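You operate a simulated robot arm through the tools that you are given. There is no shell and no other tool. Be economical: measure what you need, move in short steps, check, and stop when the job is done.

Carry out the task below with a simulated robot arm. There is one attempt and no reset: what you move stays moved.

JOB
Run the red bearing at high speed and pocket it as the checker says.
Fine: close the cover before RUN, open it after the result; GOOD to the pocket marked GOOD, else to WORN; leave the cover open. Where these are worked on the way, their far stop is far enough and under half their travel is too little: cover of the bearing checker.

It is judged by the outcome, as a careful person would: the job done as asked, and still so three seconds after it is handed in. It fails if anything else is knocked over, pushed out of place, dropped, spilled or broken. A push-on lid holds only when it is set on centred and level and pressed home; a screw cap is set on level and turned clockwise until tight.

ROBOT AND FRAMES
A 6-joint arm with a two-finger parallel gripper, fixed in place. Base frame: the origin is at the foot of the arm, x ahead of it, y to its left, z up; the work surface is at about z = 790. Lengths are in mm, angles in degrees, forces in N, time in s.
With the tool pointing down near the work surface it reaches from about 260 to 680 mm from the base axis. Its first joint turns from -66.0 to 66.0 degrees. Payload 2.9 kg.
Tool frame: the origin (TCP) lies between the finger pads and is the grasp point; the fingertips stand 30 mm ahead of it; z points along the fingers, y is the line along which they close. The gripper opens to 110 mm. The fingers are 20 mm wide and 10 mm thick; the gripper's body (48 by 112 mm) begins 55 mm behind the TCP.
Orientation is that of the tool frame in the base frame, as a unit quaternion [x, y, z, w]. With the fingers straight down and closing along the base's y, the tool's x points along the base's -x, its y along +y and its z along -z.

CONTROLS
- The arm moves only by the tool nudge_tool. Its argument "targets" is one flat list of numbers, 7 for each row, row after row: the finger opening in mm, from 0 to 110, then the shift along the tool's x, y, z in mm, then the turn, a rotation vector about the tool's x, y, z in degrees. In form: [gripper, dx, dy, dz, wx, wy, wz, gripper, dx, dy, dz, wx, wy, wz, ...]. A call has 1 to 8 rows; each row shifts and turns the commanded pose from where the row before left it, along the tool's axes as they then stand. Each row takes 0.2 s and may step no farther than 50 mm and 8.6 degrees from the row before; otherwise, or with a gripper value out of range, the whole call is refused. Where a pose cannot be reached the arm comes as near as it can. A force on the tool above 70 N (or 10 N above the force at the start of the call, whichever is more), or a blocked arm, ends the call early, and 0.2 s more pass. Each finger travels about 108 mm/s and halts on what it meets, pressing with about 27 N; the grip force reading is that of the motor and also rises with nothing between the fingers. The clock runs only during rows and for 0.2 s after the last one: add rows that do not move to give the fingers time. It gives the time, the measured TCP pose, the force on the tool (base axes), the opening and the grip force at its end, in the units of the frame above (readings bear some noise), with the torque about the TCP (base axes, N m) and any sound that the robot's microphone picked up.
- Cameras (640 x 400 px; columns grow to the right, rows downward): "scene" is fixed at [90.8, 450.1, 1380.2]; the picture's right is [-0.57, -0.82, 0.00], its down [-0.49, 0.35, -0.80] and it looks along [0.65, -0.46, -0.60] (base axes); focal length 295 px, centre (320, 200). "wrist" rides on the gripper at [72, 17, -103] in the tool frame; the picture's right is [-0.23, 0.97, 0.00], its down [-0.76, -0.18, -0.62] and it looks along [-0.61, -0.14, 0.78] (tool axes); focal length 222 px, centre (320, 200). There is no depth. A picture from a camera that has moved, and an enlarged one, comes with that camera's place and axes in the base frame and with its lens.
- get_image(camera): a new picture of that camera. The clock stands still meanwhile.
- close_up(camera, box): a new picture of the part [left, top, right, bottom] of that camera's present view, enlarged. The clock stands still meanwhile.
- sign_off(): hands the job in; it is judged then, once.

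Work in short steps. Places have to be worked out from the pictures, the camera data and where the tool is seen: move nearer, look again, correct. Check each grasp and each placing, and mend what went wrong. You have 120 turns and 84 pictures in all, those below and enlarged ones among them. Open the gripper and draw the arm clear of the work before you hand the job in, unless the task says otherwise; then end with one line.

The tools are called after "Request:" by a JSON object that holds its "op" and its "data". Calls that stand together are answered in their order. nudge_tool: Moves the arm, as the interface text tells. Its arguments: {"type":"object","properties":{"targets":{"type":"array","items":{"type":"number"}}},"required":["targets"]} The other tools are called the same way: get_image (camera) takes a picture; close_up (camera, box) takes an enlarged picture of a part of a camera's view; sign_off () hands the job in.

At the start:

```text
time: 0.0
ee_pos: [505.4, 22.3, 1166.5]
tool_rot: [-0.001, 1.0, 0.0, 0.0]
contact_force: [-0.8, 0.4, 0.4]
torque: [-0.03, 0.02, -0.01]
width: 109.8
finger_force: 0.1
```

scene: 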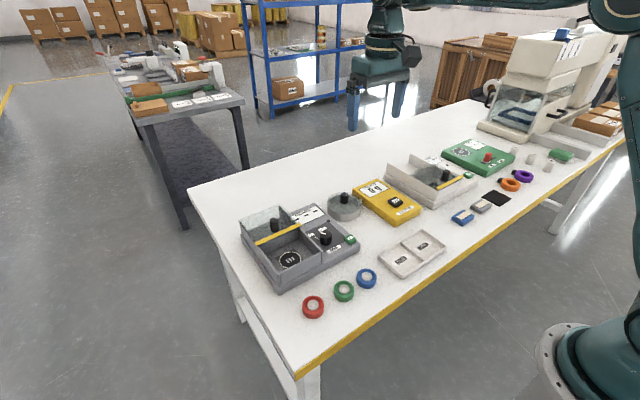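
wrist: 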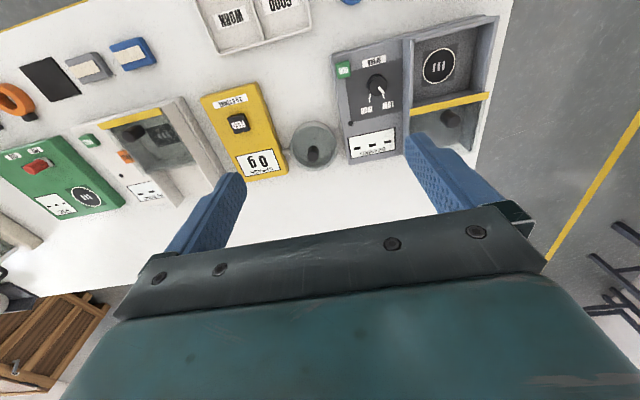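

I'll start by enlarging the bearing checker area and the pockets.

Request:
{"op": "close_up", "data": {"camera": "scene", "box": [220, 180, 380, 320]}}

Request:
{"op": "close_up", "data": {"camera": "wrist", "box": [190, 0, 510, 200]}}

Request:
{"op": "close_up", "data": {"camera": "scene", "box": [340, 120, 560, 290]}}

```text
2.86 times, centred on (300, 250) of scene
camera zoom: at [90.8, 450.1, 1380.2], right [-0.57, -0.82, 0.0], down [-0.49, 0.35, -0.8], along [0.65, -0.46, -0.6], focal length 842 px, centre (377, 57)
```

zoom: 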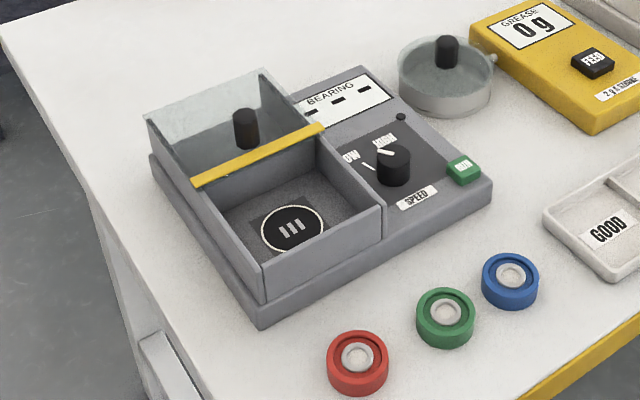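

```text
2.00 times, centred on (350, 100) of wrist
camera zoom: at [433.1, 39.4, 1269.9], right [0.23, 0.97, 0.0], down [0.76, -0.18, 0.62], along [0.61, -0.14, -0.78], focal length 444 px, centre (260, 400)
```

zoom: 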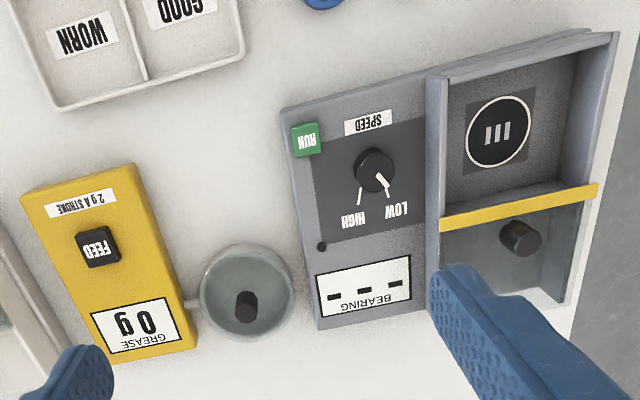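

```text
2.35 times, centred on (450, 205) of scene
camera zoom: at [90.8, 450.1, 1380.2], right [-0.57, -0.82, 0.0], down [-0.49, 0.35, -0.8], along [0.65, -0.46, -0.6], focal length 693 px, centre (14, 188)
```

zoom: 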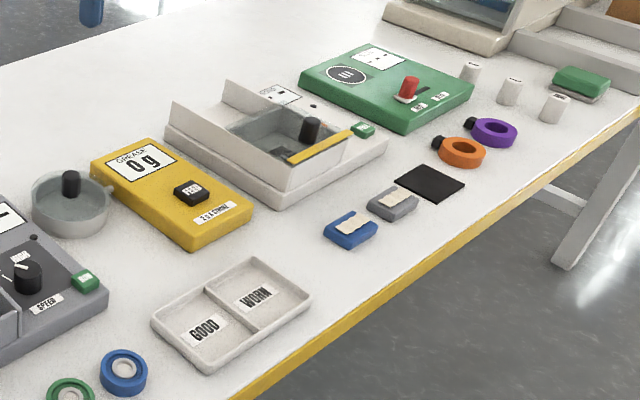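

The checker's cover is open (far side) and the dial pointer looks to be at LOW. I judge the dial to be at about (536,118,840), RUN at (502,64,830), the cover knob at (608,226,890) and the red bearing at (402,248). I'll move above the dial and look.

Request:
{"op": "nudge_tool", "data": {"targets": [60, -5.2, 16, 40, 0, 0, 0, 60, -5.2, 16, 40, 0, 0, 0, 60, -5.2, 16, 40, 0, 0, 0, 60, -5.2, 16, 40, 0, 0, 0, 60, -5.2, 16, 40, 0, 0, 0, 60, -5.2, 16, 22, 0, 0, 0, 60, 0, 0, 0, 0, 0, 0]}}

Request:
{"op": "get_image", "data": {"camera": "wrist"}}

Request:
{"op": "close_up", "data": {"camera": "scene", "box": [220, 160, 400, 290]}}

```text
time: 1.6
ee_pos: [538.3, 118.1, 944.1]
tool_rot: [-0.001, 1.0, 0.0, 0.0]
contact_force: [-0.6, 0.0, 0.0]
torque: [-0.04, -0.05, -0.02]
width: 59.8
finger_force: 0.1
```

```text
78 pictures are left
camera wrist: at [465.5, 135.8, 1047.3], right [0.23, 0.97, 0.0], down [0.76, -0.18, 0.62], along [0.61, -0.14, -0.78], focal length 222 px, centre (320, 200)
```

wrist: 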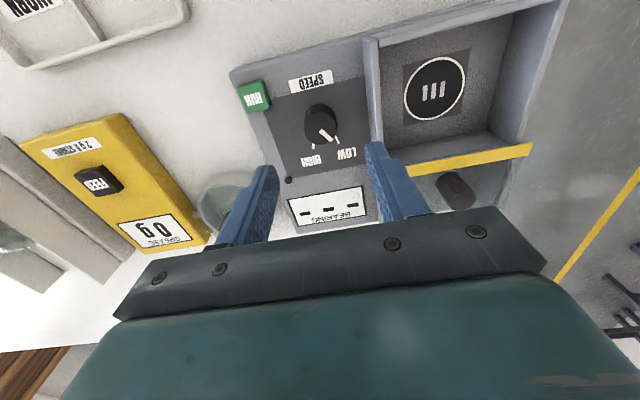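

```text
3.08 times, centred on (310, 225) of scene
camera zoom: at [90.8, 450.1, 1380.2], right [-0.57, -0.82, 0.0], down [-0.49, 0.35, -0.8], along [0.65, -0.46, -0.6], focal length 907 px, centre (351, 123)
```

zoom: 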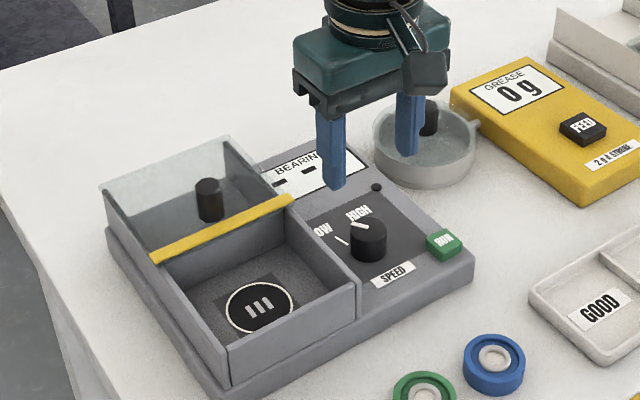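

Zooming in on the dial to read where its pointer and the marks lie.

Request:
{"op": "close_up", "data": {"camera": "wrist", "box": [260, 60, 400, 190]}}

```text
3.08 times, centred on (330, 125) of wrist
camera zoom: at [465.5, 135.8, 1047.3], right [0.23, 0.97, 0.0], down [0.76, -0.18, 0.62], along [0.61, -0.14, -0.78], focal length 684 px, centre (289, 431)
```

zoom: 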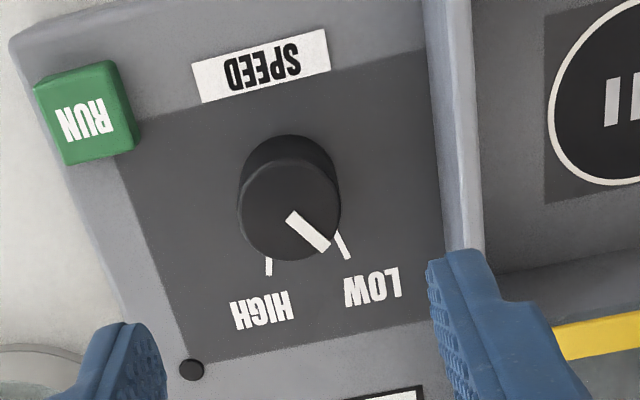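

The knob's top centre is about (539,118,848) and the pointer sits at LOW. HIGH is about 50° clockwise as seen from above. I'll descend and grip the knob.

Request:
{"op": "nudge_tool", "data": {"targets": [60, 0, 0, 40, 0, 0, 0, 60, 0, 0, 26, 0, 0, 0, 60, 0, 0, 10, 0, 0, 0, 40, 0, 0, 0, 0, 0, 0, 20, 0, 0, 0, 0, 0, 0, 20, 0, 0, 0, 0, 0, 0]}}

Request:
{"op": "close_up", "data": {"camera": "wrist", "box": [220, 60, 420, 220]}}

```text
time: 3.0
ee_pos: [537.2, 116.9, 867.2]
tool_rot: [-0.001, 1.0, 0.0, 0.0]
contact_force: [-0.3, 2.6, -1.6]
torque: [0.16, -0.35, 0.03]
width: 31.3
finger_force: 44.9
```

```text
2.50 times, centred on (320, 140) of wrist
camera zoom: at [464.8, 135.0, 971.7], right [0.23, 0.97, 0.0], down [0.76, -0.18, 0.62], along [0.61, -0.14, -0.78], focal length 555 px, centre (320, 350)
```

zoom: 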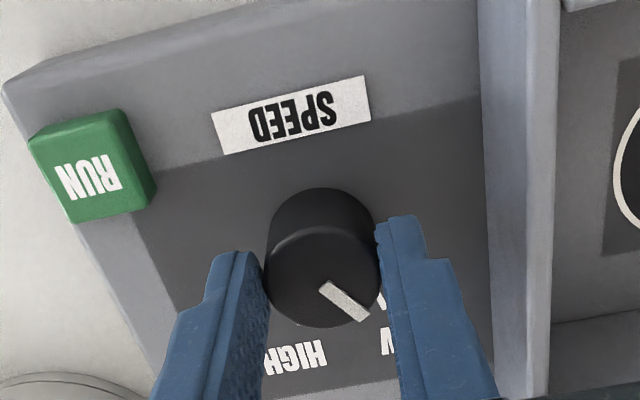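

Gripped (width 31). I'll turn it 50° clockwise from above, which is +z in the tool frame.

Request:
{"op": "nudge_tool", "data": {"targets": [20, 0, 0, 0, 0, 0, 8.3, 20, 0, 0, 0, 0, 0, 8.3, 20, 0, 0, 0, 0, 0, 8.3, 20, 0, 0, 0, 0, 0, 8.3, 20, 0, 0, 0, 0, 0, 8.3, 20, 0, 0, 0, 0, 0, 8.3, 20, 0, 0, 0, 0, 0, 0]}}

Request:
{"op": "close_up", "data": {"camera": "scene", "box": [260, 180, 380, 270]}}

Request:
{"op": "close_up", "data": {"camera": "wrist", "box": [220, 60, 420, 220]}}

```text
time: 4.6
ee_pos: [537.8, 119.6, 867.7]
tool_rot: [0.42, 0.908, 0.002, 0.002]
contact_force: [20.5, 24.7, -11.7]
torque: [0.08, -0.28, 0.13]
width: 31.1
finger_force: 44.9
```

```text
4.44 times, centred on (320, 225) of scene
camera zoom: at [91.4, 450.7, 1379.9], right [-0.57, -0.82, 0.0], down [-0.5, 0.35, -0.8], along [0.65, -0.46, -0.6], focal length 1310 px, centre (320, 89)
```

zoom: 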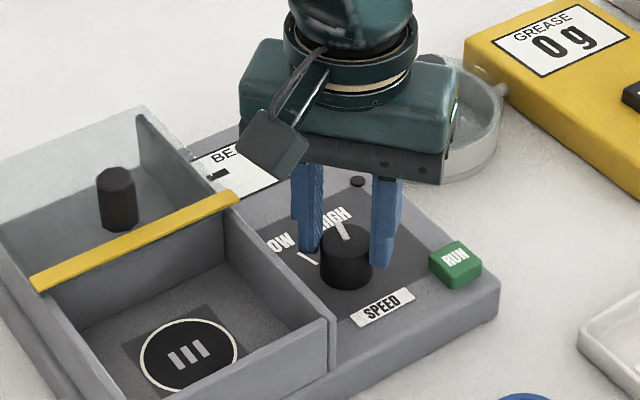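

```text
2.50 times, centred on (320, 140) of wrist
camera zoom: at [503.7, 186.4, 971.7], right [0.89, 0.46, 0.01], down [0.35, -0.7, 0.62], along [0.29, -0.55, -0.78], focal length 555 px, centre (320, 350)
```

zoom: 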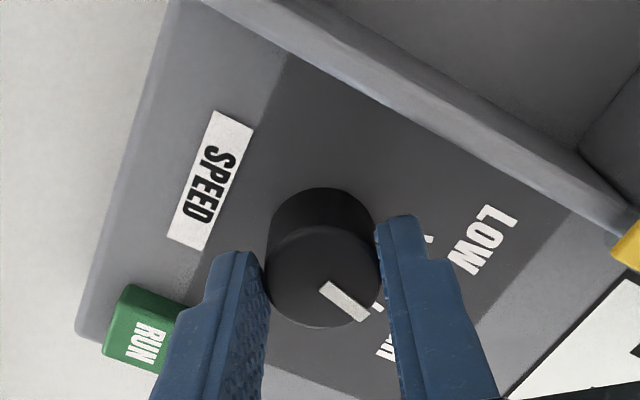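

The pointer turned with the gripper. I'll release, back up and check it against the HIGH mark.

Request:
{"op": "nudge_tool", "data": {"targets": [50, 0, 0, 0, 0, 0, 0, 60, 0, 0, 0, 0, 0, 0, 60, 0, 0, -40, 0, 0, 0, 60, 0, 0, -37, 0, 0, 0, 60, 0, 0, 0, 0, 0, 0]}}

Request:
{"op": "close_up", "data": {"camera": "wrist", "box": [240, 60, 400, 190]}}

```text
time: 5.8
ee_pos: [535.3, 117.9, 944.8]
tool_rot: [0.42, 0.907, -0.001, 0.0]
contact_force: [-0.4, 0.6, -0.1]
torque: [0.02, 0.0, 0.0]
width: 59.9
finger_force: 0.0
```

```text
3.08 times, centred on (320, 125) of wrist
camera zoom: at [502.1, 185.8, 1049.2], right [0.89, 0.46, 0.0], down [0.36, -0.7, 0.62], along [0.28, -0.56, -0.78], focal length 684 px, centre (320, 431)
```

zoom: 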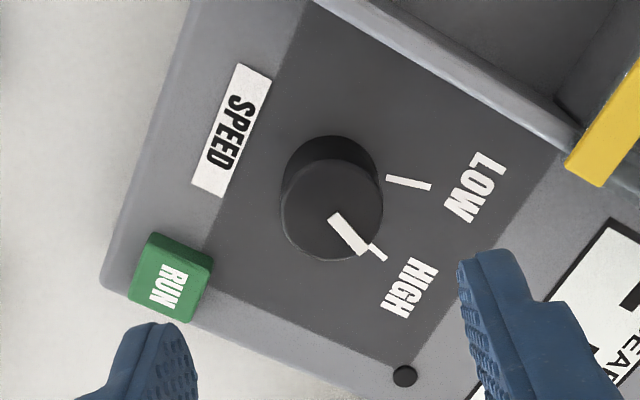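

The pointer lines up with HIGH. Next I'll rotate back and raise, then travel over the red bearing.

Request:
{"op": "nudge_tool", "data": {"targets": [70, 0, 0, -7, 0, 0, -8.3, 70, 0, 0, -7, 0, 0, -8.3, 70, 0, 0, -7, 0, 0, -8.3, 70, 0, 0, -7, 0, 0, -8.3, 70, 0, 0, -7, 0, 0, -8.3, 70, 0, 0, -7, 0, 0, -8.3]}}

Request:
{"op": "nudge_tool", "data": {"targets": [80, 33, 32, 0, 0, 0, 0, 80, 33, 32, 0, 0, 0, 0, 80, 33, 32, 0, 0, 0, 0, 80, 34, 32, 0, 0, 0, 0, 80, 0, 0, 30, 0, 0, 0, 80, 0, 0, 30, 0, 0, 0, 80, 0, 0, 0, 0, 0, 0]}}

Request:
{"op": "get_image", "data": {"camera": "wrist"}}

```text
time: 7.2
ee_pos: [534.7, 118.5, 986.1]
tool_rot: [-0.002, 1.0, 0.0, 0.0]
contact_force: [0.6, -0.2, 0.4]
torque: [0.02, -0.03, 0.02]
width: 70.1
finger_force: 0.0
```

```text
time: 8.8
ee_pos: [401.8, 247.3, 926.8]
tool_rot: [-0.001, 1.0, 0.001, 0.001]
contact_force: [-0.5, 0.9, 0.3]
torque: [0.01, 0.0, 0.0]
width: 80.3
finger_force: 0.1
```

```text
71 pictures are left
camera wrist: at [330.4, 264.3, 1030.8], right [0.23, 0.97, 0.0], down [0.76, -0.18, 0.62], along [0.61, -0.14, -0.78], focal length 222 px, centre (320, 200)
```

wrist: 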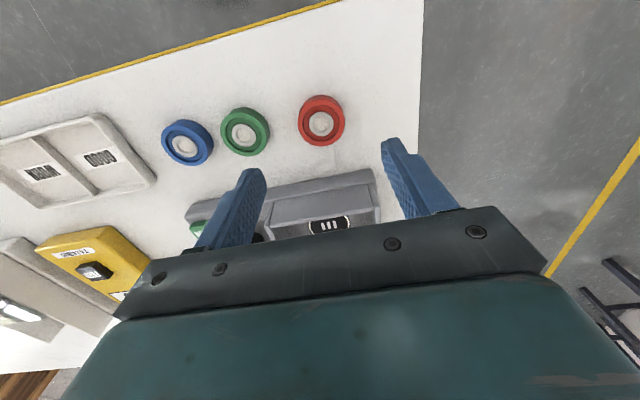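

The red bearing's centre is about (404,249). I'll narrow to 64 mm, descend to tip height about 796 and grip.

Request:
{"op": "nudge_tool", "data": {"targets": [64, -2, 1.5, 30, 0, 0, 0, 64, 0, 0, 40, 0, 0, 0, 64, 0, 0, 20, 0, 0, 0, 64, 0, 0, 10, 0, 0, 0, 40, 0, 0, 0, 0, 0, 0, 30, 0, 0, 0, 0, 0, 0, 30, 0, 0, 0, 0, 0, 0]}}

Request:
{"op": "get_image", "data": {"camera": "wrist"}}

Request:
{"op": "close_up", "data": {"camera": "scene", "box": [260, 200, 420, 330]}}

```text
time: 10.4
ee_pos: [404.0, 248.9, 827.0]
tool_rot: [0.0, 1.0, 0.0, 0.0]
contact_force: [-0.3, 1.1, -0.9]
torque: [-0.01, 0.01, 0.01]
width: 46.6
finger_force: 26.6
```

```text
70 pictures are left
camera wrist: at [332.8, 265.2, 930.8], right [0.23, 0.97, 0.0], down [0.76, -0.18, 0.62], along [0.61, -0.14, -0.78], focal length 222 px, centre (320, 200)
```

wrist: 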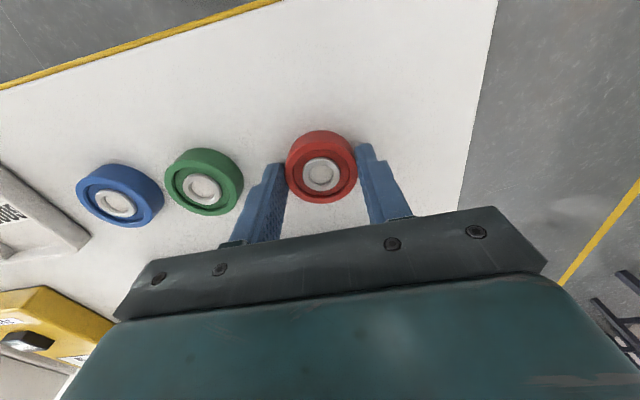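

```text
3.08 times, centred on (340, 265) of scene
camera zoom: at [90.8, 450.1, 1380.2], right [-0.57, -0.82, 0.0], down [-0.49, 0.35, -0.8], along [0.65, -0.46, -0.6], focal length 907 px, centre (258, 0)
```

zoom: 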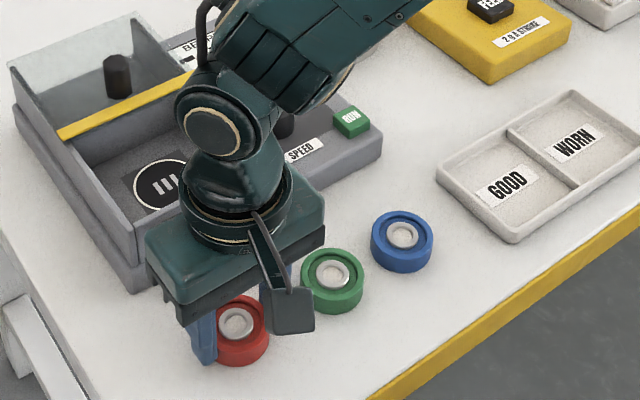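

Gripped at 46.6, centred. Now I'll lift and carry it toward a point above the checker's chamber.

Request:
{"op": "nudge_tool", "data": {"targets": [30, 0, 0, -30, 0, 0, 0, 30, 0, 0, -45, 0, 0, 0, 30, 0, 0, -45, 0, 0, 0, 30, 0, 0, -30, 0, 0, 0, 30, -40, -6, 0, 0, 0, 0, 30, -40, -6, 0, 0, 0, 0, 30, -30, -6, 0, 0, 0, 0, 30, 0, 0, 0, 0, 0, 0]}}

Request:
{"op": "get_image", "data": {"camera": "wrist"}}

Request:
{"op": "close_up", "data": {"camera": "scene", "box": [220, 160, 400, 300]}}

```text
time: 12.2
ee_pos: [515.7, 230.0, 978.2]
tool_rot: [0.0, 1.0, 0.0, 0.0]
contact_force: [-0.5, -0.4, -1.0]
torque: [-0.01, 0.0, 0.0]
width: 46.9
finger_force: 26.9
```

```text
68 pictures are left
camera wrist: at [443.6, 247.3, 1081.7], right [0.23, 0.97, 0.0], down [0.76, -0.18, 0.62], along [0.61, -0.14, -0.78], focal length 222 px, centre (320, 200)
```

wrist: 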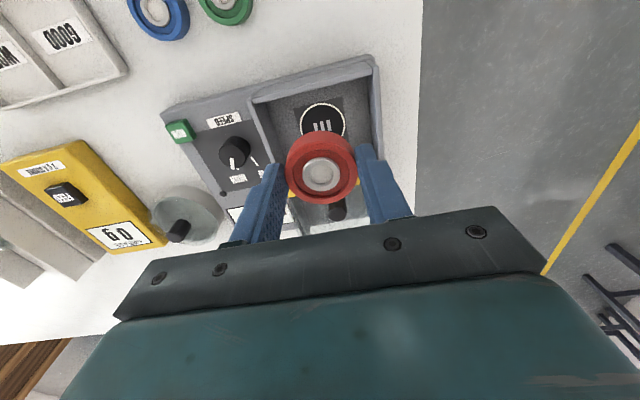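

```text
2.86 times, centred on (310, 230) of scene
camera zoom: at [90.8, 450.0, 1380.2], right [-0.57, -0.82, 0.0], down [-0.49, 0.35, -0.8], along [0.65, -0.46, -0.6], focal length 842 px, centre (349, 114)
```

zoom: 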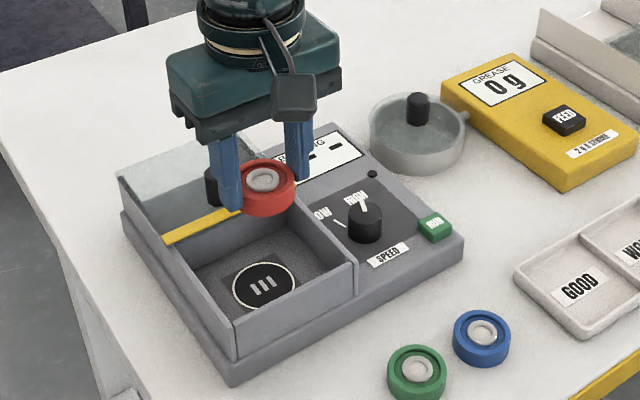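

Enlarging the wrist view to pin down the test plate's centre before I lower.

Request:
{"op": "close_up", "data": {"camera": "wrist", "box": [250, 40, 400, 220]}}

```text
2.22 times, centred on (325, 130) of wrist
camera zoom: at [443.6, 247.3, 1081.7], right [0.23, 0.97, 0.0], down [0.76, -0.18, 0.62], along [0.61, -0.14, -0.78], focal length 494 px, centre (309, 356)
```

zoom: 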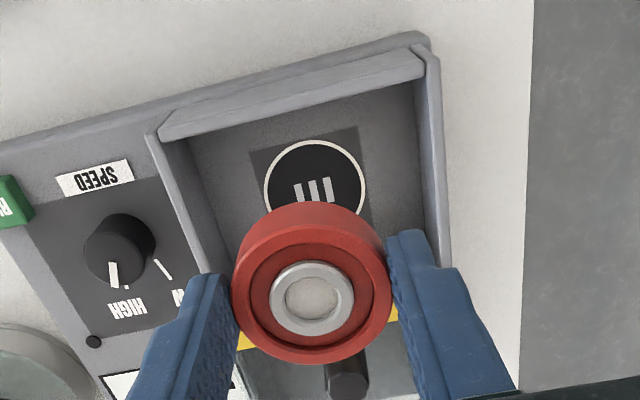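

I put the plate centre at about (539,229), z≈813. I'll move over it and lower most of the way.

Request:
{"op": "nudge_tool", "data": {"targets": [30, -23, -1, 0, 0, 0, 0, 30, 0, 0, 45, 0, 0, 0, 30, 0, 0, 45, 0, 0, 0, 30, 0, 0, 26, 0, 0, 0, 30, 0, 0, 0, 0, 0, 0]}}

Request:
{"op": "close_up", "data": {"camera": "wrist", "box": [220, 60, 420, 220]}}

Request:
{"op": "close_up", "data": {"camera": "scene", "box": [220, 180, 360, 290]}}

```text
time: 13.4
ee_pos: [537.6, 229.7, 859.5]
tool_rot: [0.001, 1.0, 0.0, -0.001]
contact_force: [0.6, 0.4, -0.7]
torque: [0.0, 0.02, -0.05]
width: 46.9
finger_force: 27.2
```

```text
2.50 times, centred on (320, 140) of wrist
camera zoom: at [466.0, 246.1, 963.6], right [0.23, 0.97, 0.0], down [0.76, -0.18, 0.62], along [0.61, -0.14, -0.78], focal length 555 px, centre (320, 350)
```

zoom: 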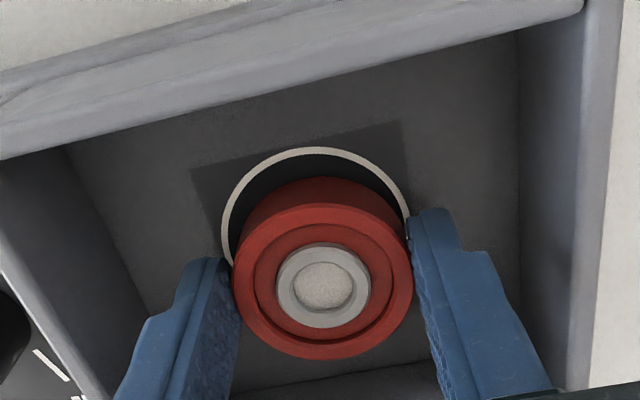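

```text
3.64 times, centred on (290, 235) of scene
camera zoom: at [90.8, 450.1, 1380.2], right [-0.57, -0.82, 0.0], down [-0.49, 0.35, -0.8], along [0.65, -0.46, -0.6], focal length 1072 px, centre (429, 73)
```

zoom: 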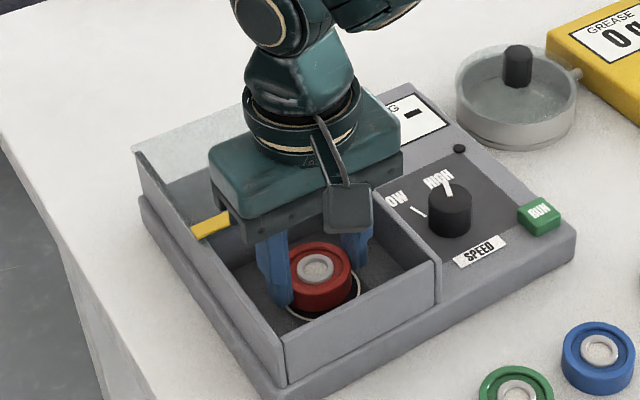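

The ring centre now reads (541,227.5). I'll correct by (+3,−2) and lower gently to contact.

Request:
{"op": "nudge_tool", "data": {"targets": [30, -3, -2, 0, 0, 0, 0, 30, 0, 0, 4, 0, 0, 0, 30, 0, 0, 2, 0, 0, 0, 30, 0, 0, 2, 0, 0, 0, 30, 0, 0, 0, 0, 0, 0]}}

```text
time: 14.6
ee_pos: [543.1, 227.4, 853.6]
tool_rot: [0.0, 1.0, 0.0, 0.003]
contact_force: [-2.2, -2.3, 22.7]
torque: [-0.21, 0.01, 0.01]
width: 46.7
finger_force: 27.3
```

It touched down (22 N up at z≈853.6). I'll ease off, release and lift slightly to check.

Request:
{"op": "nudge_tool", "data": {"targets": [30, 1, 0, -2, 0, 0, 0, 46, 0, 0, 0, 0, 0, 0, 64, 0, 0, 0, 0, 0, 0, 64, 0, 0, 0, 0, 0, 0, 64, 0, 0, -40, 0, 0, 0, 64, 0, 0, -45, 0, 0, 0, 64, 0, 0, -45, 0, 0, 0]}}

Request:
{"op": "close_up", "data": {"camera": "wrist", "box": [220, 60, 420, 220]}}

Request:
{"op": "close_up", "data": {"camera": "scene", "box": [220, 180, 360, 290]}}

```text
time: 16.2
ee_pos: [540.9, 227.2, 987.0]
tool_rot: [-0.001, 1.0, 0.0, 0.0]
contact_force: [0.2, 0.1, 0.4]
torque: [0.03, 0.01, 0.03]
width: 63.9
finger_force: 0.1
```

```text
2.50 times, centred on (320, 140) of wrist
camera zoom: at [468.9, 243.5, 1090.1], right [0.23, 0.97, 0.0], down [0.76, -0.18, 0.62], along [0.61, -0.14, -0.78], focal length 555 px, centre (320, 350)
```

zoom: 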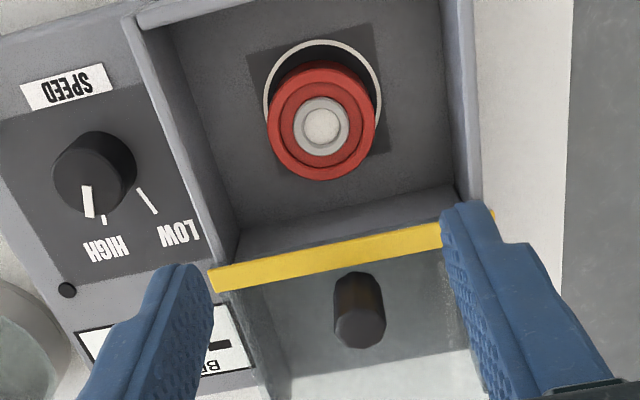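

```text
3.64 times, centred on (290, 235) of scene
camera zoom: at [90.8, 450.0, 1380.2], right [-0.57, -0.82, 0.0], down [-0.49, 0.35, -0.8], along [0.65, -0.46, -0.6], focal length 1072 px, centre (429, 73)
```

zoom: 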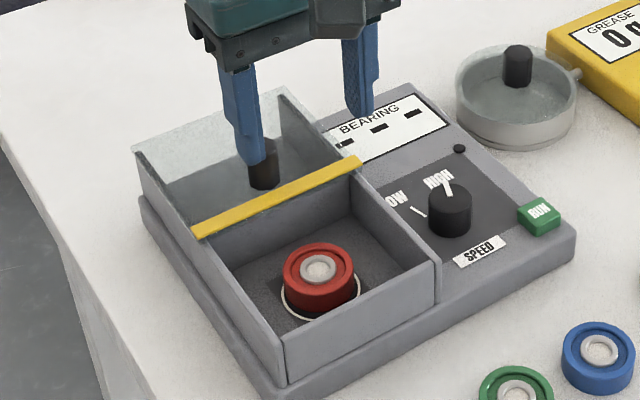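

The bearing sits slightly off the ring centre, by about 4–6 mm toward +x. I'll zoom in to measure before correcting.

Request:
{"op": "close_up", "data": {"camera": "wrist", "box": [290, 65, 350, 135]}}

Request:
{"op": "close_up", "data": {"camera": "scene", "box": [280, 235, 330, 275]}}

```text
5.71 times, centred on (320, 100) of wrist
camera zoom: at [468.9, 243.5, 1090.1], right [0.23, 0.97, 0.0], down [0.76, -0.18, 0.62], along [0.61, -0.14, -0.78], focal length 1269 px, centre (320, 771)
```

zoom: 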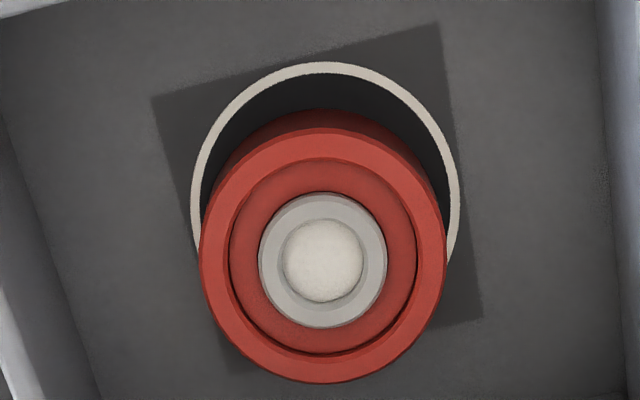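

```text
10.00 times, centred on (305, 255) of scene
camera zoom: at [90.8, 450.0, 1380.2], right [-0.57, -0.82, 0.0], down [-0.49, 0.35, -0.8], along [0.65, -0.46, -0.6], focal length 2947 px, centre (470, -350)
```

zoom: 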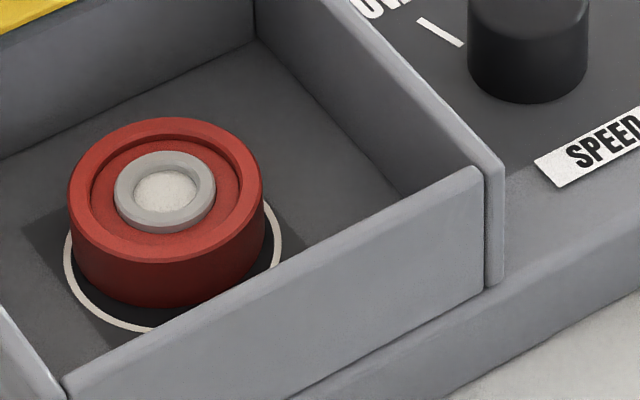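

The bearing is about (+5,−1) mm off the ring centre. I'll regrip it, lift it 3 mm, shift, and set it down again.

Request:
{"op": "nudge_tool", "data": {"targets": [64, 0, 0, 45, 0, 0, 0, 64, 0, 0, 45, 0, 0, 0, 64, 0, 0, 42, 0, 0, 0, 40, 0, 0, 0, 0, 0, 0, 30, 0, 0, 0, 0, 0, 0, 30, 0, 0, -4, 0, 0, 0, 30, 5, 1, 0, 0, 0, 0, 30, 0, 0, 0, 0, 0, 0]}}

Request:
{"op": "nudge_tool", "data": {"targets": [30, 0, 0, 2, 0, 0, 0, 30, 0, 0, 1.5, 0, 0, 0, 30, 0, 0, 0, 0, 0, 0]}}

```text
time: 18.0
ee_pos: [534.7, 227.1, 856.9]
tool_rot: [0.001, 1.0, 0.0, 0.0]
contact_force: [0.5, 0.6, -0.7]
torque: [0.0, 0.03, -0.01]
width: 46.6
finger_force: 26.9
```

```text
time: 18.8
ee_pos: [535.7, 227.5, 854.3]
tool_rot: [0.0, 1.0, 0.0, 0.0]
contact_force: [-0.8, -0.2, -1.0]
torque: [-0.02, -0.04, 0.05]
width: 46.7
finger_force: 27.4
```

No contact yet, so I'll lower a little more, then release and check.

Request:
{"op": "nudge_tool", "data": {"targets": [30, 0, 0, 1.5, 0, 0, 0, 30, 0, 0, 0, 0, 0, 0]}}

Request:
{"op": "nudge_tool", "data": {"targets": [46, 0, 0, 0, 0, 0, 0, 64, 0, 0, 0, 0, 0, 0, 64, 0, 0, 0, 0, 0, 0, 64, 0, 0, -40, 0, 0, 0, 64, 0, 0, -45, 0, 0, 0, 64, 0, 0, -45, 0, 0, 0, 64, 0, 0, 0, 0, 0, 0]}}

Request:
{"op": "close_up", "data": {"camera": "wrist", "box": [270, 45, 390, 225]}}

Request:
{"op": "close_up", "data": {"camera": "scene", "box": [230, 195, 350, 285]}}

```text
time: 19.4
ee_pos: [535.4, 226.4, 851.7]
tool_rot: [0.0, 1.0, 0.0, 0.0]
contact_force: [0.2, 0.1, -0.1]
torque: [0.06, 0.02, 0.0]
width: 46.7
finger_force: 26.8
```

```text
time: 21.0
ee_pos: [534.8, 228.0, 982.4]
tool_rot: [0.0, 1.0, 0.0, -0.001]
contact_force: [-0.3, -1.3, 0.6]
torque: [-0.01, 0.01, -0.01]
width: 63.9
finger_force: 0.1
```

```text
2.22 times, centred on (330, 135) of wrist
camera zoom: at [463.0, 244.6, 1086.6], right [0.23, 0.97, 0.0], down [0.76, -0.18, 0.62], along [0.61, -0.14, -0.78], focal length 494 px, centre (298, 344)
```

zoom: 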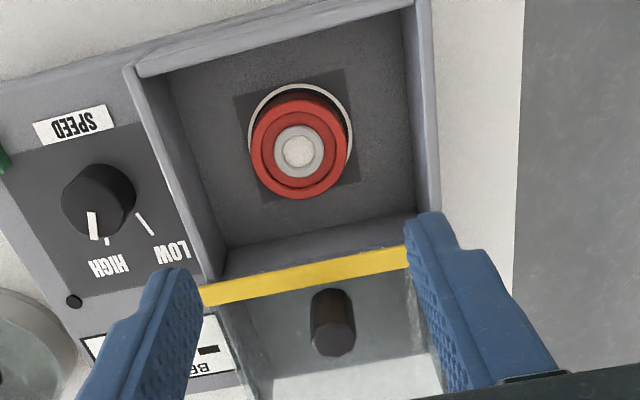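

```text
4.44 times, centred on (290, 240) of scene
camera zoom: at [90.8, 450.0, 1380.2], right [-0.57, -0.82, 0.0], down [-0.49, 0.35, -0.8], along [0.65, -0.46, -0.6], focal length 1310 px, centre (453, 22)
```

zoom: 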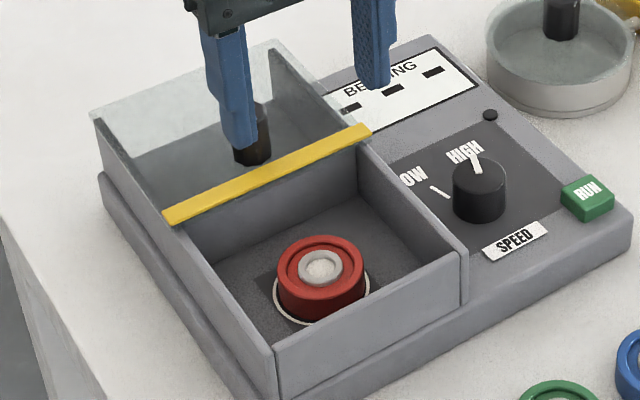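

The bearing is now well centred. The cover knob is at about (607,227), with its top near 900 and the cover plate near 870. I'll move over it, lower with the fingers straddling it and look before gripping.

Request:
{"op": "nudge_tool", "data": {"targets": [50, -37, 0, 0, 0, 0, 0, 50, -36, 0, 0, 0, 0, 0, 50, 0, 0, 30, 0, 0, 0, 50, 0, 0, 30, 0, 0, 0, 50, 0, 0, 0, 0, 0, 0]}}

Request:
{"op": "get_image", "data": {"camera": "wrist"}}

Request:
{"op": "close_up", "data": {"camera": "scene", "box": [220, 170, 360, 275]}}

```text
time: 22.2
ee_pos: [608.8, 227.4, 923.0]
tool_rot: [0.0, 1.0, 0.0, -0.001]
contact_force: [-0.3, -0.5, -0.3]
torque: [0.01, -0.02, 0.0]
width: 50.1
finger_force: 0.1
```

```text
57 pictures are left
camera wrist: at [536.0, 244.3, 1026.3], right [0.23, 0.97, 0.0], down [0.76, -0.18, 0.62], along [0.61, -0.14, -0.78], focal length 222 px, centre (320, 200)
```

wrist: 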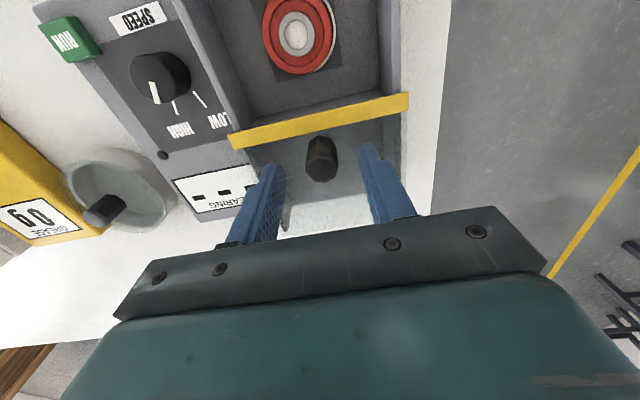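

```text
3.81 times, centred on (290, 222) of scene
camera zoom: at [90.8, 450.1, 1380.2], right [-0.57, -0.82, 0.0], down [-0.49, 0.35, -0.8], along [0.65, -0.46, -0.6], focal length 1123 px, centre (434, 114)
```

zoom: 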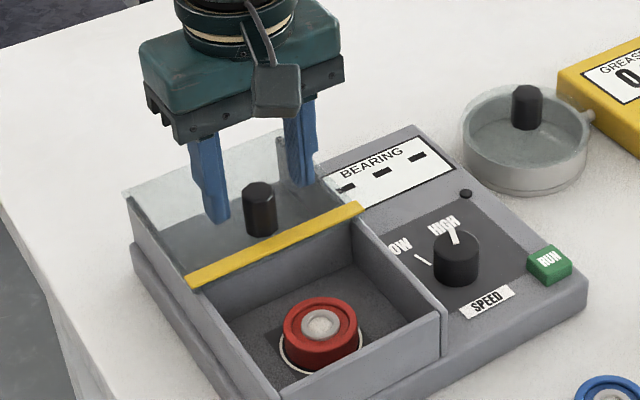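

The knob lies between the fingers at about (609,227). I'll lower 14 mm and grip.

Request:
{"op": "nudge_tool", "data": {"targets": [50, 0, 0, 10, 0, 0, 0, 50, 0, 0, 4, 0, 0, 0, 30, 0, 0, 0, 0, 0, 0, 10, 0, 0, 0, 0, 0, 0, 10, 0, 0, 0, 0, 0, 0]}}

Request:
{"op": "close_up", "data": {"camera": "wrist", "box": [220, 60, 420, 220]}}

```text
time: 23.4
ee_pos: [608.4, 228.4, 908.3]
tool_rot: [0.001, 1.0, 0.0, 0.0]
contact_force: [0.5, 2.9, -2.0]
torque: [-0.39, -0.32, 0.02]
width: 21.5
finger_force: 45.0
```

```text
2.50 times, centred on (320, 140) of wrist
camera zoom: at [536.1, 245.1, 1011.9], right [0.23, 0.97, 0.0], down [0.76, -0.18, 0.62], along [0.61, -0.14, -0.78], focal length 555 px, centre (320, 350)
```

zoom: 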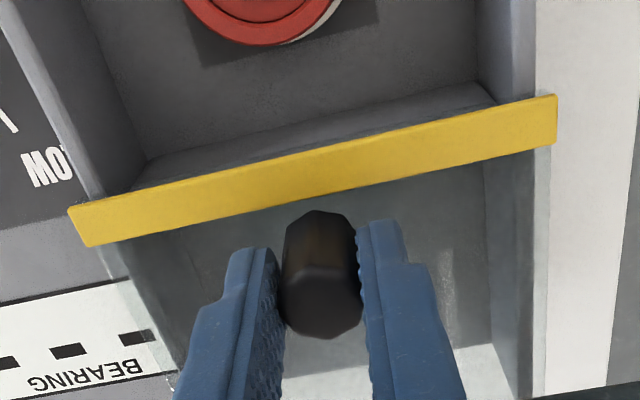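

Gripped. I'll slide the cover toward the robot (−x).

Request:
{"op": "nudge_tool", "data": {"targets": [10, 15, 0, 0, 0, 0, 0, 10, 15, 0, 0, 0, 0, 0, 10, 15, 0, 0, 0, 0, 0, 10, 15, 0, 0, 0, 0, 0, 10, 15, 0, 0, 0, 0, 0, 10, 0, 0, 0, 0, 0, 0]}}

Request:
{"op": "close_up", "data": {"camera": "scene", "box": [220, 170, 360, 290]}}

```text
time: 24.8
ee_pos: [532.4, 228.4, 908.4]
tool_rot: [0.0, 1.0, 0.0, -0.001]
contact_force: [-0.1, 4.5, 0.6]
torque: [-0.34, -0.15, 0.05]
width: 21.6
finger_force: 44.9
```

```text
3.33 times, centred on (290, 230) of scene
camera zoom: at [90.7, 450.2, 1380.2], right [-0.57, -0.82, 0.0], down [-0.49, 0.35, -0.8], along [0.65, -0.46, -0.6], focal length 982 px, centre (420, 100)
```

zoom: 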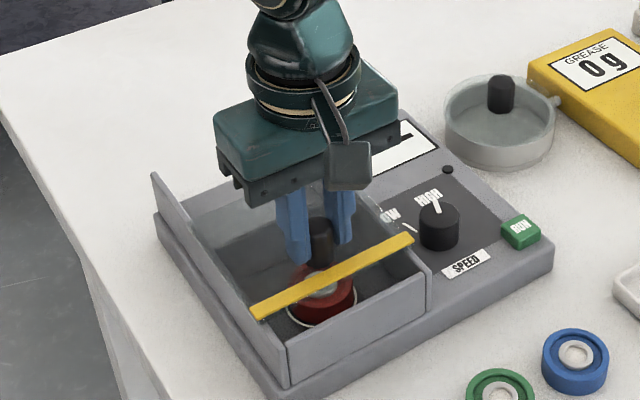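

The cover is sliding freely. I'll continue to the near stop.

Request:
{"op": "nudge_tool", "data": {"targets": [10, 10, 0, 0, 0, 0, 0, 10, 10, 0, 0, 0, 0, 0, 10, 6, 0, 0, 0, 0, 0, 10, 5, 0, 0, 0, 0, 0, 10, 5, 0, 0, 0, 0, 0, 10, 5, 0, 0, 0, 0, 0, 10, 0, 0, 0, 0, 0, 0]}}

Request:
{"op": "close_up", "data": {"camera": "scene", "box": [220, 170, 360, 290]}}

```text
time: 26.4
ee_pos: [490.4, 227.7, 907.4]
tool_rot: [-0.001, 1.0, 0.0, -0.003]
contact_force: [-1.1, -0.5, 0.4]
torque: [-0.01, -0.01, -0.02]
width: 10.2
finger_force: 0.1
```

```text
3.33 times, centred on (290, 230) of scene
camera zoom: at [90.8, 450.1, 1380.2], right [-0.57, -0.82, 0.0], down [-0.49, 0.35, -0.8], along [0.65, -0.46, -0.6], focal length 982 px, centre (420, 100)
```

zoom: 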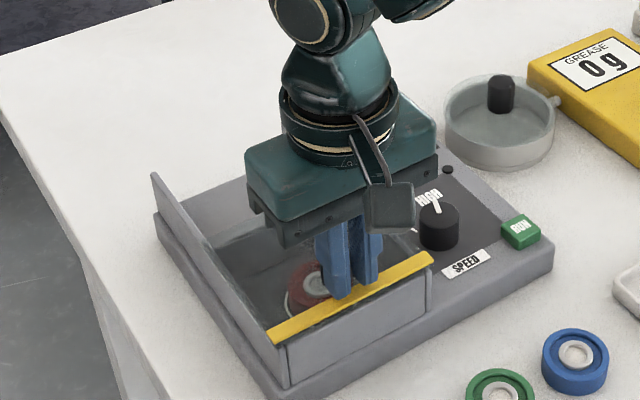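

The fingers slipped off the knob, which suggests the cover hit its stop. I'll lift clear to check that the cover is shut.

Request:
{"op": "nudge_tool", "data": {"targets": [10, 0, 0, -40, 0, 0, 0, 10, 0, 0, -40, 0, 0, 0, 10, 0, 0, 0, 0, 0, 0]}}

Request:
{"op": "close_up", "data": {"camera": "scene", "box": [220, 170, 360, 290]}}

Request:
{"op": "get_image", "data": {"camera": "wrist"}}

```text
time: 27.2
ee_pos: [493.0, 225.8, 989.4]
tool_rot: [0.0, 1.0, 0.0, 0.0]
contact_force: [-0.1, -0.1, 0.0]
torque: [0.02, -0.01, -0.01]
width: 10.0
finger_force: 0.1
```

```text
3.33 times, centred on (290, 230) of scene
camera zoom: at [90.8, 450.0, 1380.2], right [-0.57, -0.82, 0.0], down [-0.49, 0.35, -0.8], along [0.65, -0.46, -0.6], focal length 982 px, centre (420, 100)
```

zoom: 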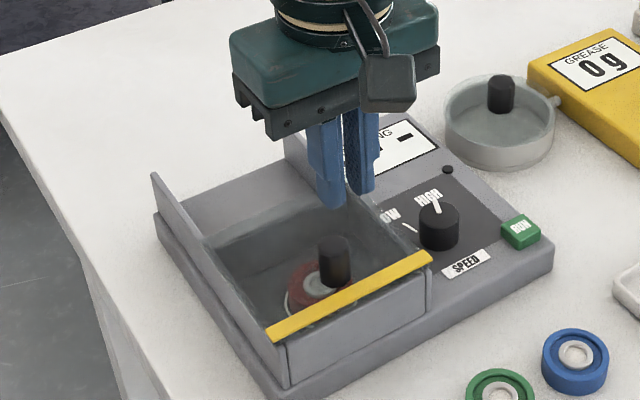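

```text
51 pictures are left
camera wrist: at [420.1, 243.8, 1092.5], right [0.23, 0.97, 0.0], down [0.76, -0.18, 0.62], along [0.61, -0.14, -0.78], focal length 222 px, centre (320, 200)
```

wrist: 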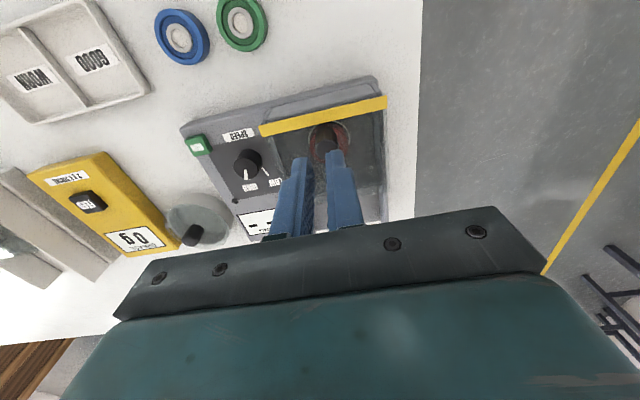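

Request:
{"op": "close_up", "data": {"camera": "wrist", "box": [240, 70, 400, 180]}}

Request:
{"op": "close_up", "data": {"camera": "scene", "box": [250, 220, 330, 290]}}

```text
3.64 times, centred on (320, 125) of wrist
camera zoom: at [420.1, 243.8, 1092.5], right [0.23, 0.97, 0.0], down [0.76, -0.18, 0.62], along [0.61, -0.14, -0.78], focal length 808 px, centre (320, 473)
```

zoom: 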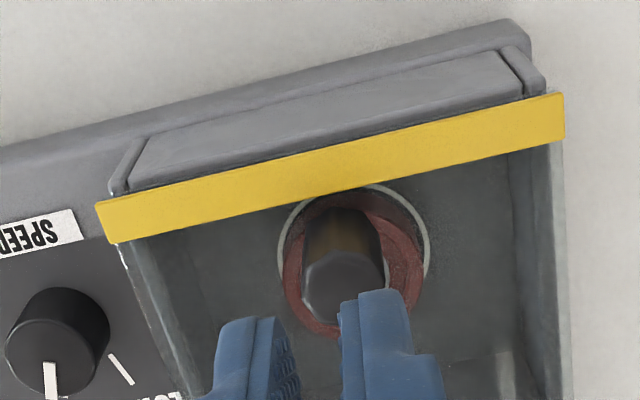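

```text
5.71 times, centred on (290, 255) of scene
camera zoom: at [90.8, 450.0, 1380.2], right [-0.57, -0.82, 0.0], down [-0.49, 0.35, -0.8], along [0.65, -0.46, -0.6], focal length 1684 px, centre (491, -114)
```

zoom: 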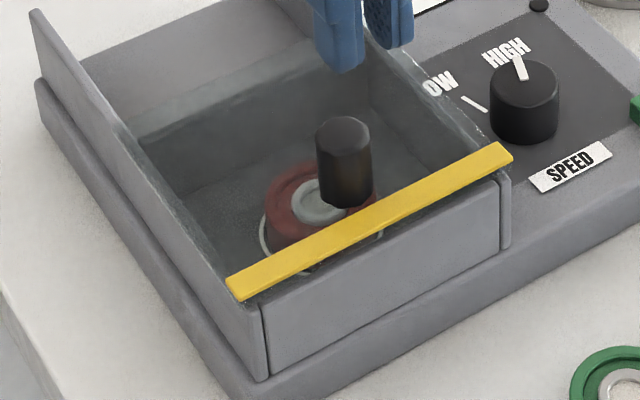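

The cover is against the front wall and the fingers slipped off at the stop, so it's closed. RUN is at about (502,66). I'll go above it with the fingers closed.

Request:
{"op": "nudge_tool", "data": {"targets": [0, -2.2, -40, 0, 0, 0, 0, 0, -2.2, -40, 0, 0, 0, 0, 0, -2.2, -40, 0, 0, 0, 0, 0, -2.2, -40, 0, 0, 0, 0, 0, 0, 0, 40, 0, 0, 0, 0, 0, 0, 40, 0, 0, 0, 0, 0, 0, 0, 0, 0, 0]}}

Request:
{"op": "close_up", "data": {"camera": "wrist", "box": [220, 60, 420, 220]}}

Request:
{"op": "close_up", "data": {"camera": "scene", "box": [240, 170, 380, 290]}}

```text
time: 28.8
ee_pos: [501.7, 68.4, 907.9]
tool_rot: [0.0, 1.0, 0.0, -0.001]
contact_force: [0.0, 1.1, -0.6]
torque: [-0.02, -0.02, 0.02]
width: 0.2
finger_force: 27.2
```

```text
2.50 times, centred on (320, 140) of wrist
camera zoom: at [429.4, 85.0, 1011.2], right [0.23, 0.97, 0.0], down [0.76, -0.18, 0.62], along [0.61, -0.14, -0.78], focal length 555 px, centre (320, 350)
```

zoom: 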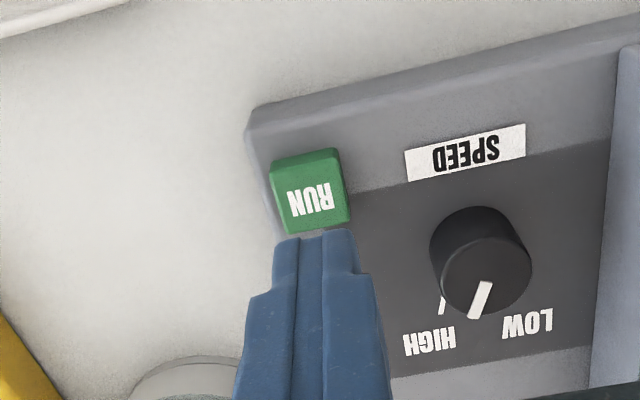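

```text
3.33 times, centred on (310, 230) of scene
camera zoom: at [90.8, 450.0, 1380.2], right [-0.57, -0.82, 0.0], down [-0.49, 0.35, -0.8], along [0.65, -0.46, -0.6], focal length 982 px, centre (353, 100)
```

zoom: 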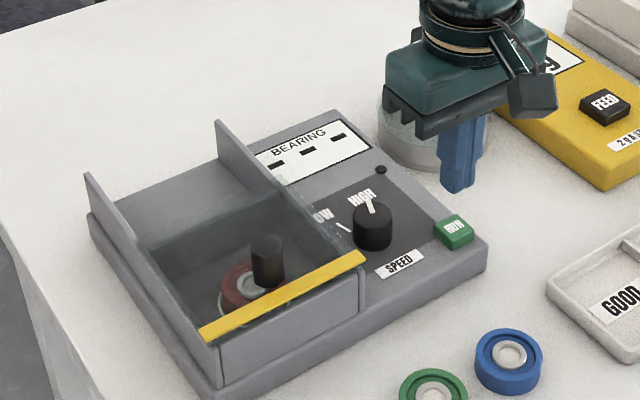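

RUN centre is (502,65). I'll shift −3 in y, descend near it, then press in small steps.

Request:
{"op": "nudge_tool", "data": {"targets": [0, 0, -3, 30, 0, 0, 0, 0, 0, 0, 8, 0, 0, 0, 0, 0, 0, 4, 0, 0, 0, 0, 0, 0, 3, 0, 0, 0, 0, 0, 0, 2, 0, 0, 0, 0, 0, 0, 0, 0, 0, 0]}}

```text
time: 30.2
ee_pos: [501.1, 64.8, 859.6]
tool_rot: [0.0, 1.0, 0.0, 0.0]
contact_force: [-0.2, -0.8, 0.1]
torque: [0.02, 0.04, -0.01]
width: 0.0
finger_force: 26.6
```

No contact yet with the tips at about 830, so I'll continue down in 1.5–2 mm steps.

Request:
{"op": "nudge_tool", "data": {"targets": [0, 0, 0, 2, 0, 0, 0, 0, 0, 0, 2, 0, 0, 0, 0, 0, 0, 2, 0, 0, 0, 0, 0, 0, 0, 0, 0, 0]}}

Request:
{"op": "close_up", "data": {"camera": "scene", "box": [240, 170, 380, 290]}}

```text
time: 31.2
ee_pos: [501.0, 64.4, 854.9]
tool_rot: [0.0, 1.0, 0.0, 0.001]
contact_force: [-3.0, -2.1, 6.4]
torque: [-0.05, 0.08, 0.02]
width: 0.0
finger_force: 27.1
heard: click
```

```text
3.33 times, centred on (310, 230) of scene
camera zoom: at [90.6, 450.0, 1380.2], right [-0.57, -0.82, 0.0], down [-0.49, 0.35, -0.8], along [0.65, -0.46, -0.6], focal length 982 px, centre (353, 100)
```

zoom: 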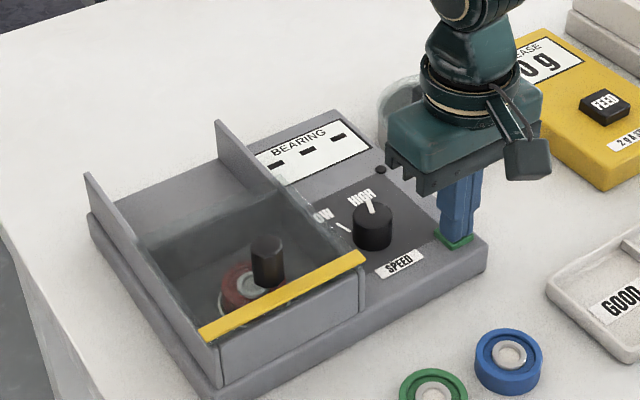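

A click was heard. I'll lift off and watch the display.

Request:
{"op": "nudge_tool", "data": {"targets": [0, 0, 0, -10, 0, 0, 0, 0, 0, 0, -20, 0, 0, 0, 0, 0, 0, 0, 0, 0, 0, 0, 0, 0, 0, 0, 0, 0, 0, 0, 0, 0, 0, 0, 0]}}

Request:
{"op": "close_up", "data": {"camera": "scene", "box": [290, 180, 370, 250]}}

```text
time: 32.4
ee_pos: [501.9, 64.9, 884.8]
tool_rot: [0.0, 1.0, -0.001, 0.0]
contact_force: [-0.1, -0.4, -0.5]
torque: [-0.02, 0.0, 0.01]
width: 0.0
finger_force: 26.9
```

```text
5.71 times, centred on (330, 215) of scene
camera zoom: at [90.8, 450.1, 1380.2], right [-0.57, -0.82, 0.0], down [-0.49, 0.35, -0.8], along [0.65, -0.46, -0.6], focal length 1684 px, centre (263, 114)
```

zoom: 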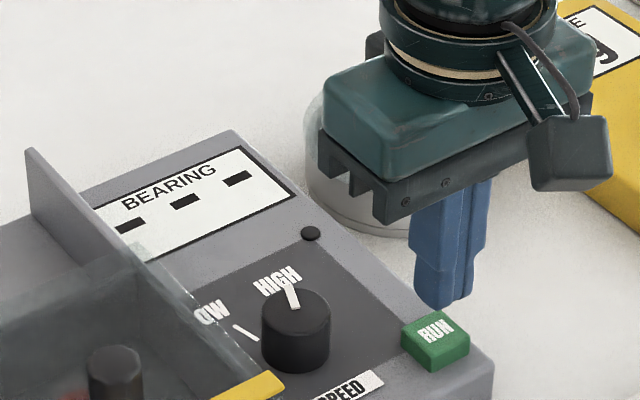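

The display still shows dashes and the indicator is dark. I'll wait a bit for a possible delayed result.

Request:
{"op": "nudge_tool", "data": {"targets": [0, 0, 0, 0, 0, 0, 0, 0, 0, 0, 0, 0, 0, 0, 0, 0, 0, 0, 0, 0, 0, 0, 0, 0, 0, 0, 0, 0, 0, 0, 0, 0, 0, 0, 0, 0, 0, 0, 0, 0, 0, 0, 0, 0, 0, 0, 0, 0, 0, 0, 0, 0, 0, 0, 0, 0]}}

Request:
{"op": "close_up", "data": {"camera": "scene", "box": [290, 180, 370, 250]}}

```text
time: 34.2
ee_pos: [501.8, 66.6, 884.5]
tool_rot: [0.0, 1.0, 0.0, 0.0]
contact_force: [0.0, 0.0, 0.0]
torque: [0.04, -0.04, -0.02]
width: 0.0
finger_force: 27.4
```

```text
5.71 times, centred on (330, 215) of scene
camera zoom: at [90.8, 450.1, 1380.2], right [-0.57, -0.82, 0.0], down [-0.49, 0.35, -0.8], along [0.65, -0.46, -0.6], focal length 1684 px, centre (263, 114)
```

zoom: 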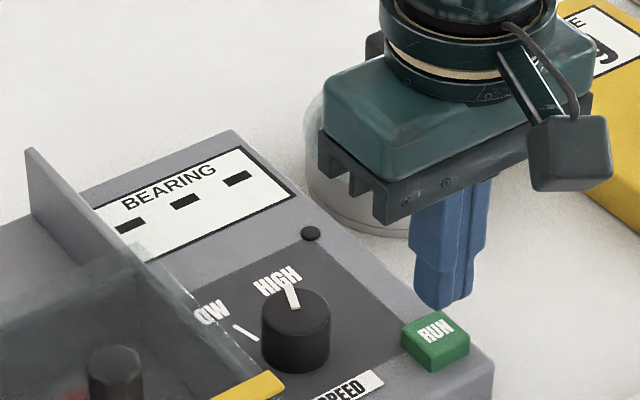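

It didn't run, and the cover may be a few mm short of its stop. I'll push its knob (~(511,228)) from behind with closed fingers. First I go up and over.

Request:
{"op": "nudge_tool", "data": {"targets": [0, 0, 0, -40, 0, 0, 0, 0, 0, 0, -40, 0, 0, 0, 0, -12, 40, 0, 0, 0, 0, 0, -12, 40, 0, 0, 0, 0, 0, -12, 40, 0, 0, 0, 0, 0, -8, 42, 0, 0, 0, 0, 0, 0, 0, 0, 0, 0, 0]}}

Request:
{"op": "get_image", "data": {"camera": "wrist"}}

Request:
{"op": "close_up", "data": {"camera": "scene", "box": [290, 180, 370, 250]}}

```text
time: 35.8
ee_pos: [548.1, 226.9, 966.6]
tool_rot: [0.0, 1.0, 0.0, 0.0]
contact_force: [0.2, -0.5, -0.5]
torque: [-0.02, 0.01, -0.03]
width: 0.1
finger_force: 27.4
```

```text
43 pictures are left
camera wrist: at [475.0, 244.8, 1069.4], right [0.23, 0.97, 0.0], down [0.76, -0.18, 0.62], along [0.61, -0.14, -0.78], focal length 222 px, centre (320, 200)
```

wrist: 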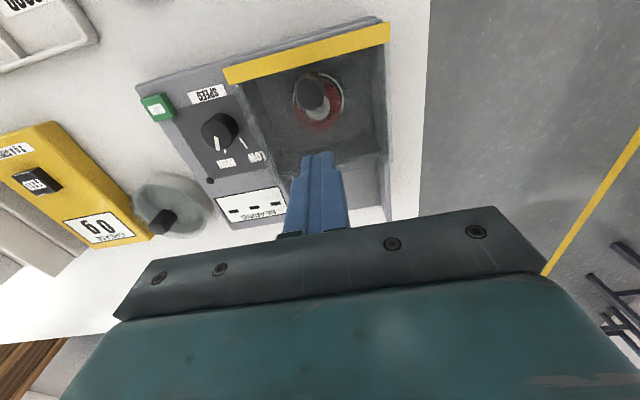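

```text
5.71 times, centred on (330, 215) of scene
camera zoom: at [90.8, 450.1, 1380.2], right [-0.57, -0.82, 0.0], down [-0.49, 0.35, -0.8], along [0.65, -0.46, -0.6], focal length 1684 px, centre (263, 114)
```

zoom: 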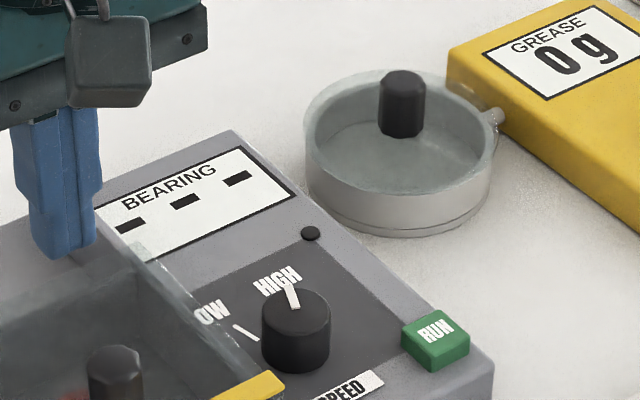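

The knob is at (512,229). I'll descend behind it at x≈548, then push −x.

Request:
{"op": "nudge_tool", "data": {"targets": [0, 0, 2, 40, 0, 0, 0, 0, 0, 0, 17, 0, 0, 0, 0, 4, 0, 0, 0, 0, 0, 0, 4, 0, 0, 0, 0, 0, 0, 4, 0, 0, 0, 0, 0, 0, 4, 0, 0, 0, 0, 0, 0, 0, 0, 0, 0, 0, 0]}}

```text
time: 37.4
ee_pos: [529.2, 229.2, 908.7]
tool_rot: [0.001, 1.0, 0.0, 0.001]
contact_force: [0.3, -0.3, 0.5]
torque: [-0.04, 0.01, 0.03]
width: 0.0
finger_force: 26.6
```

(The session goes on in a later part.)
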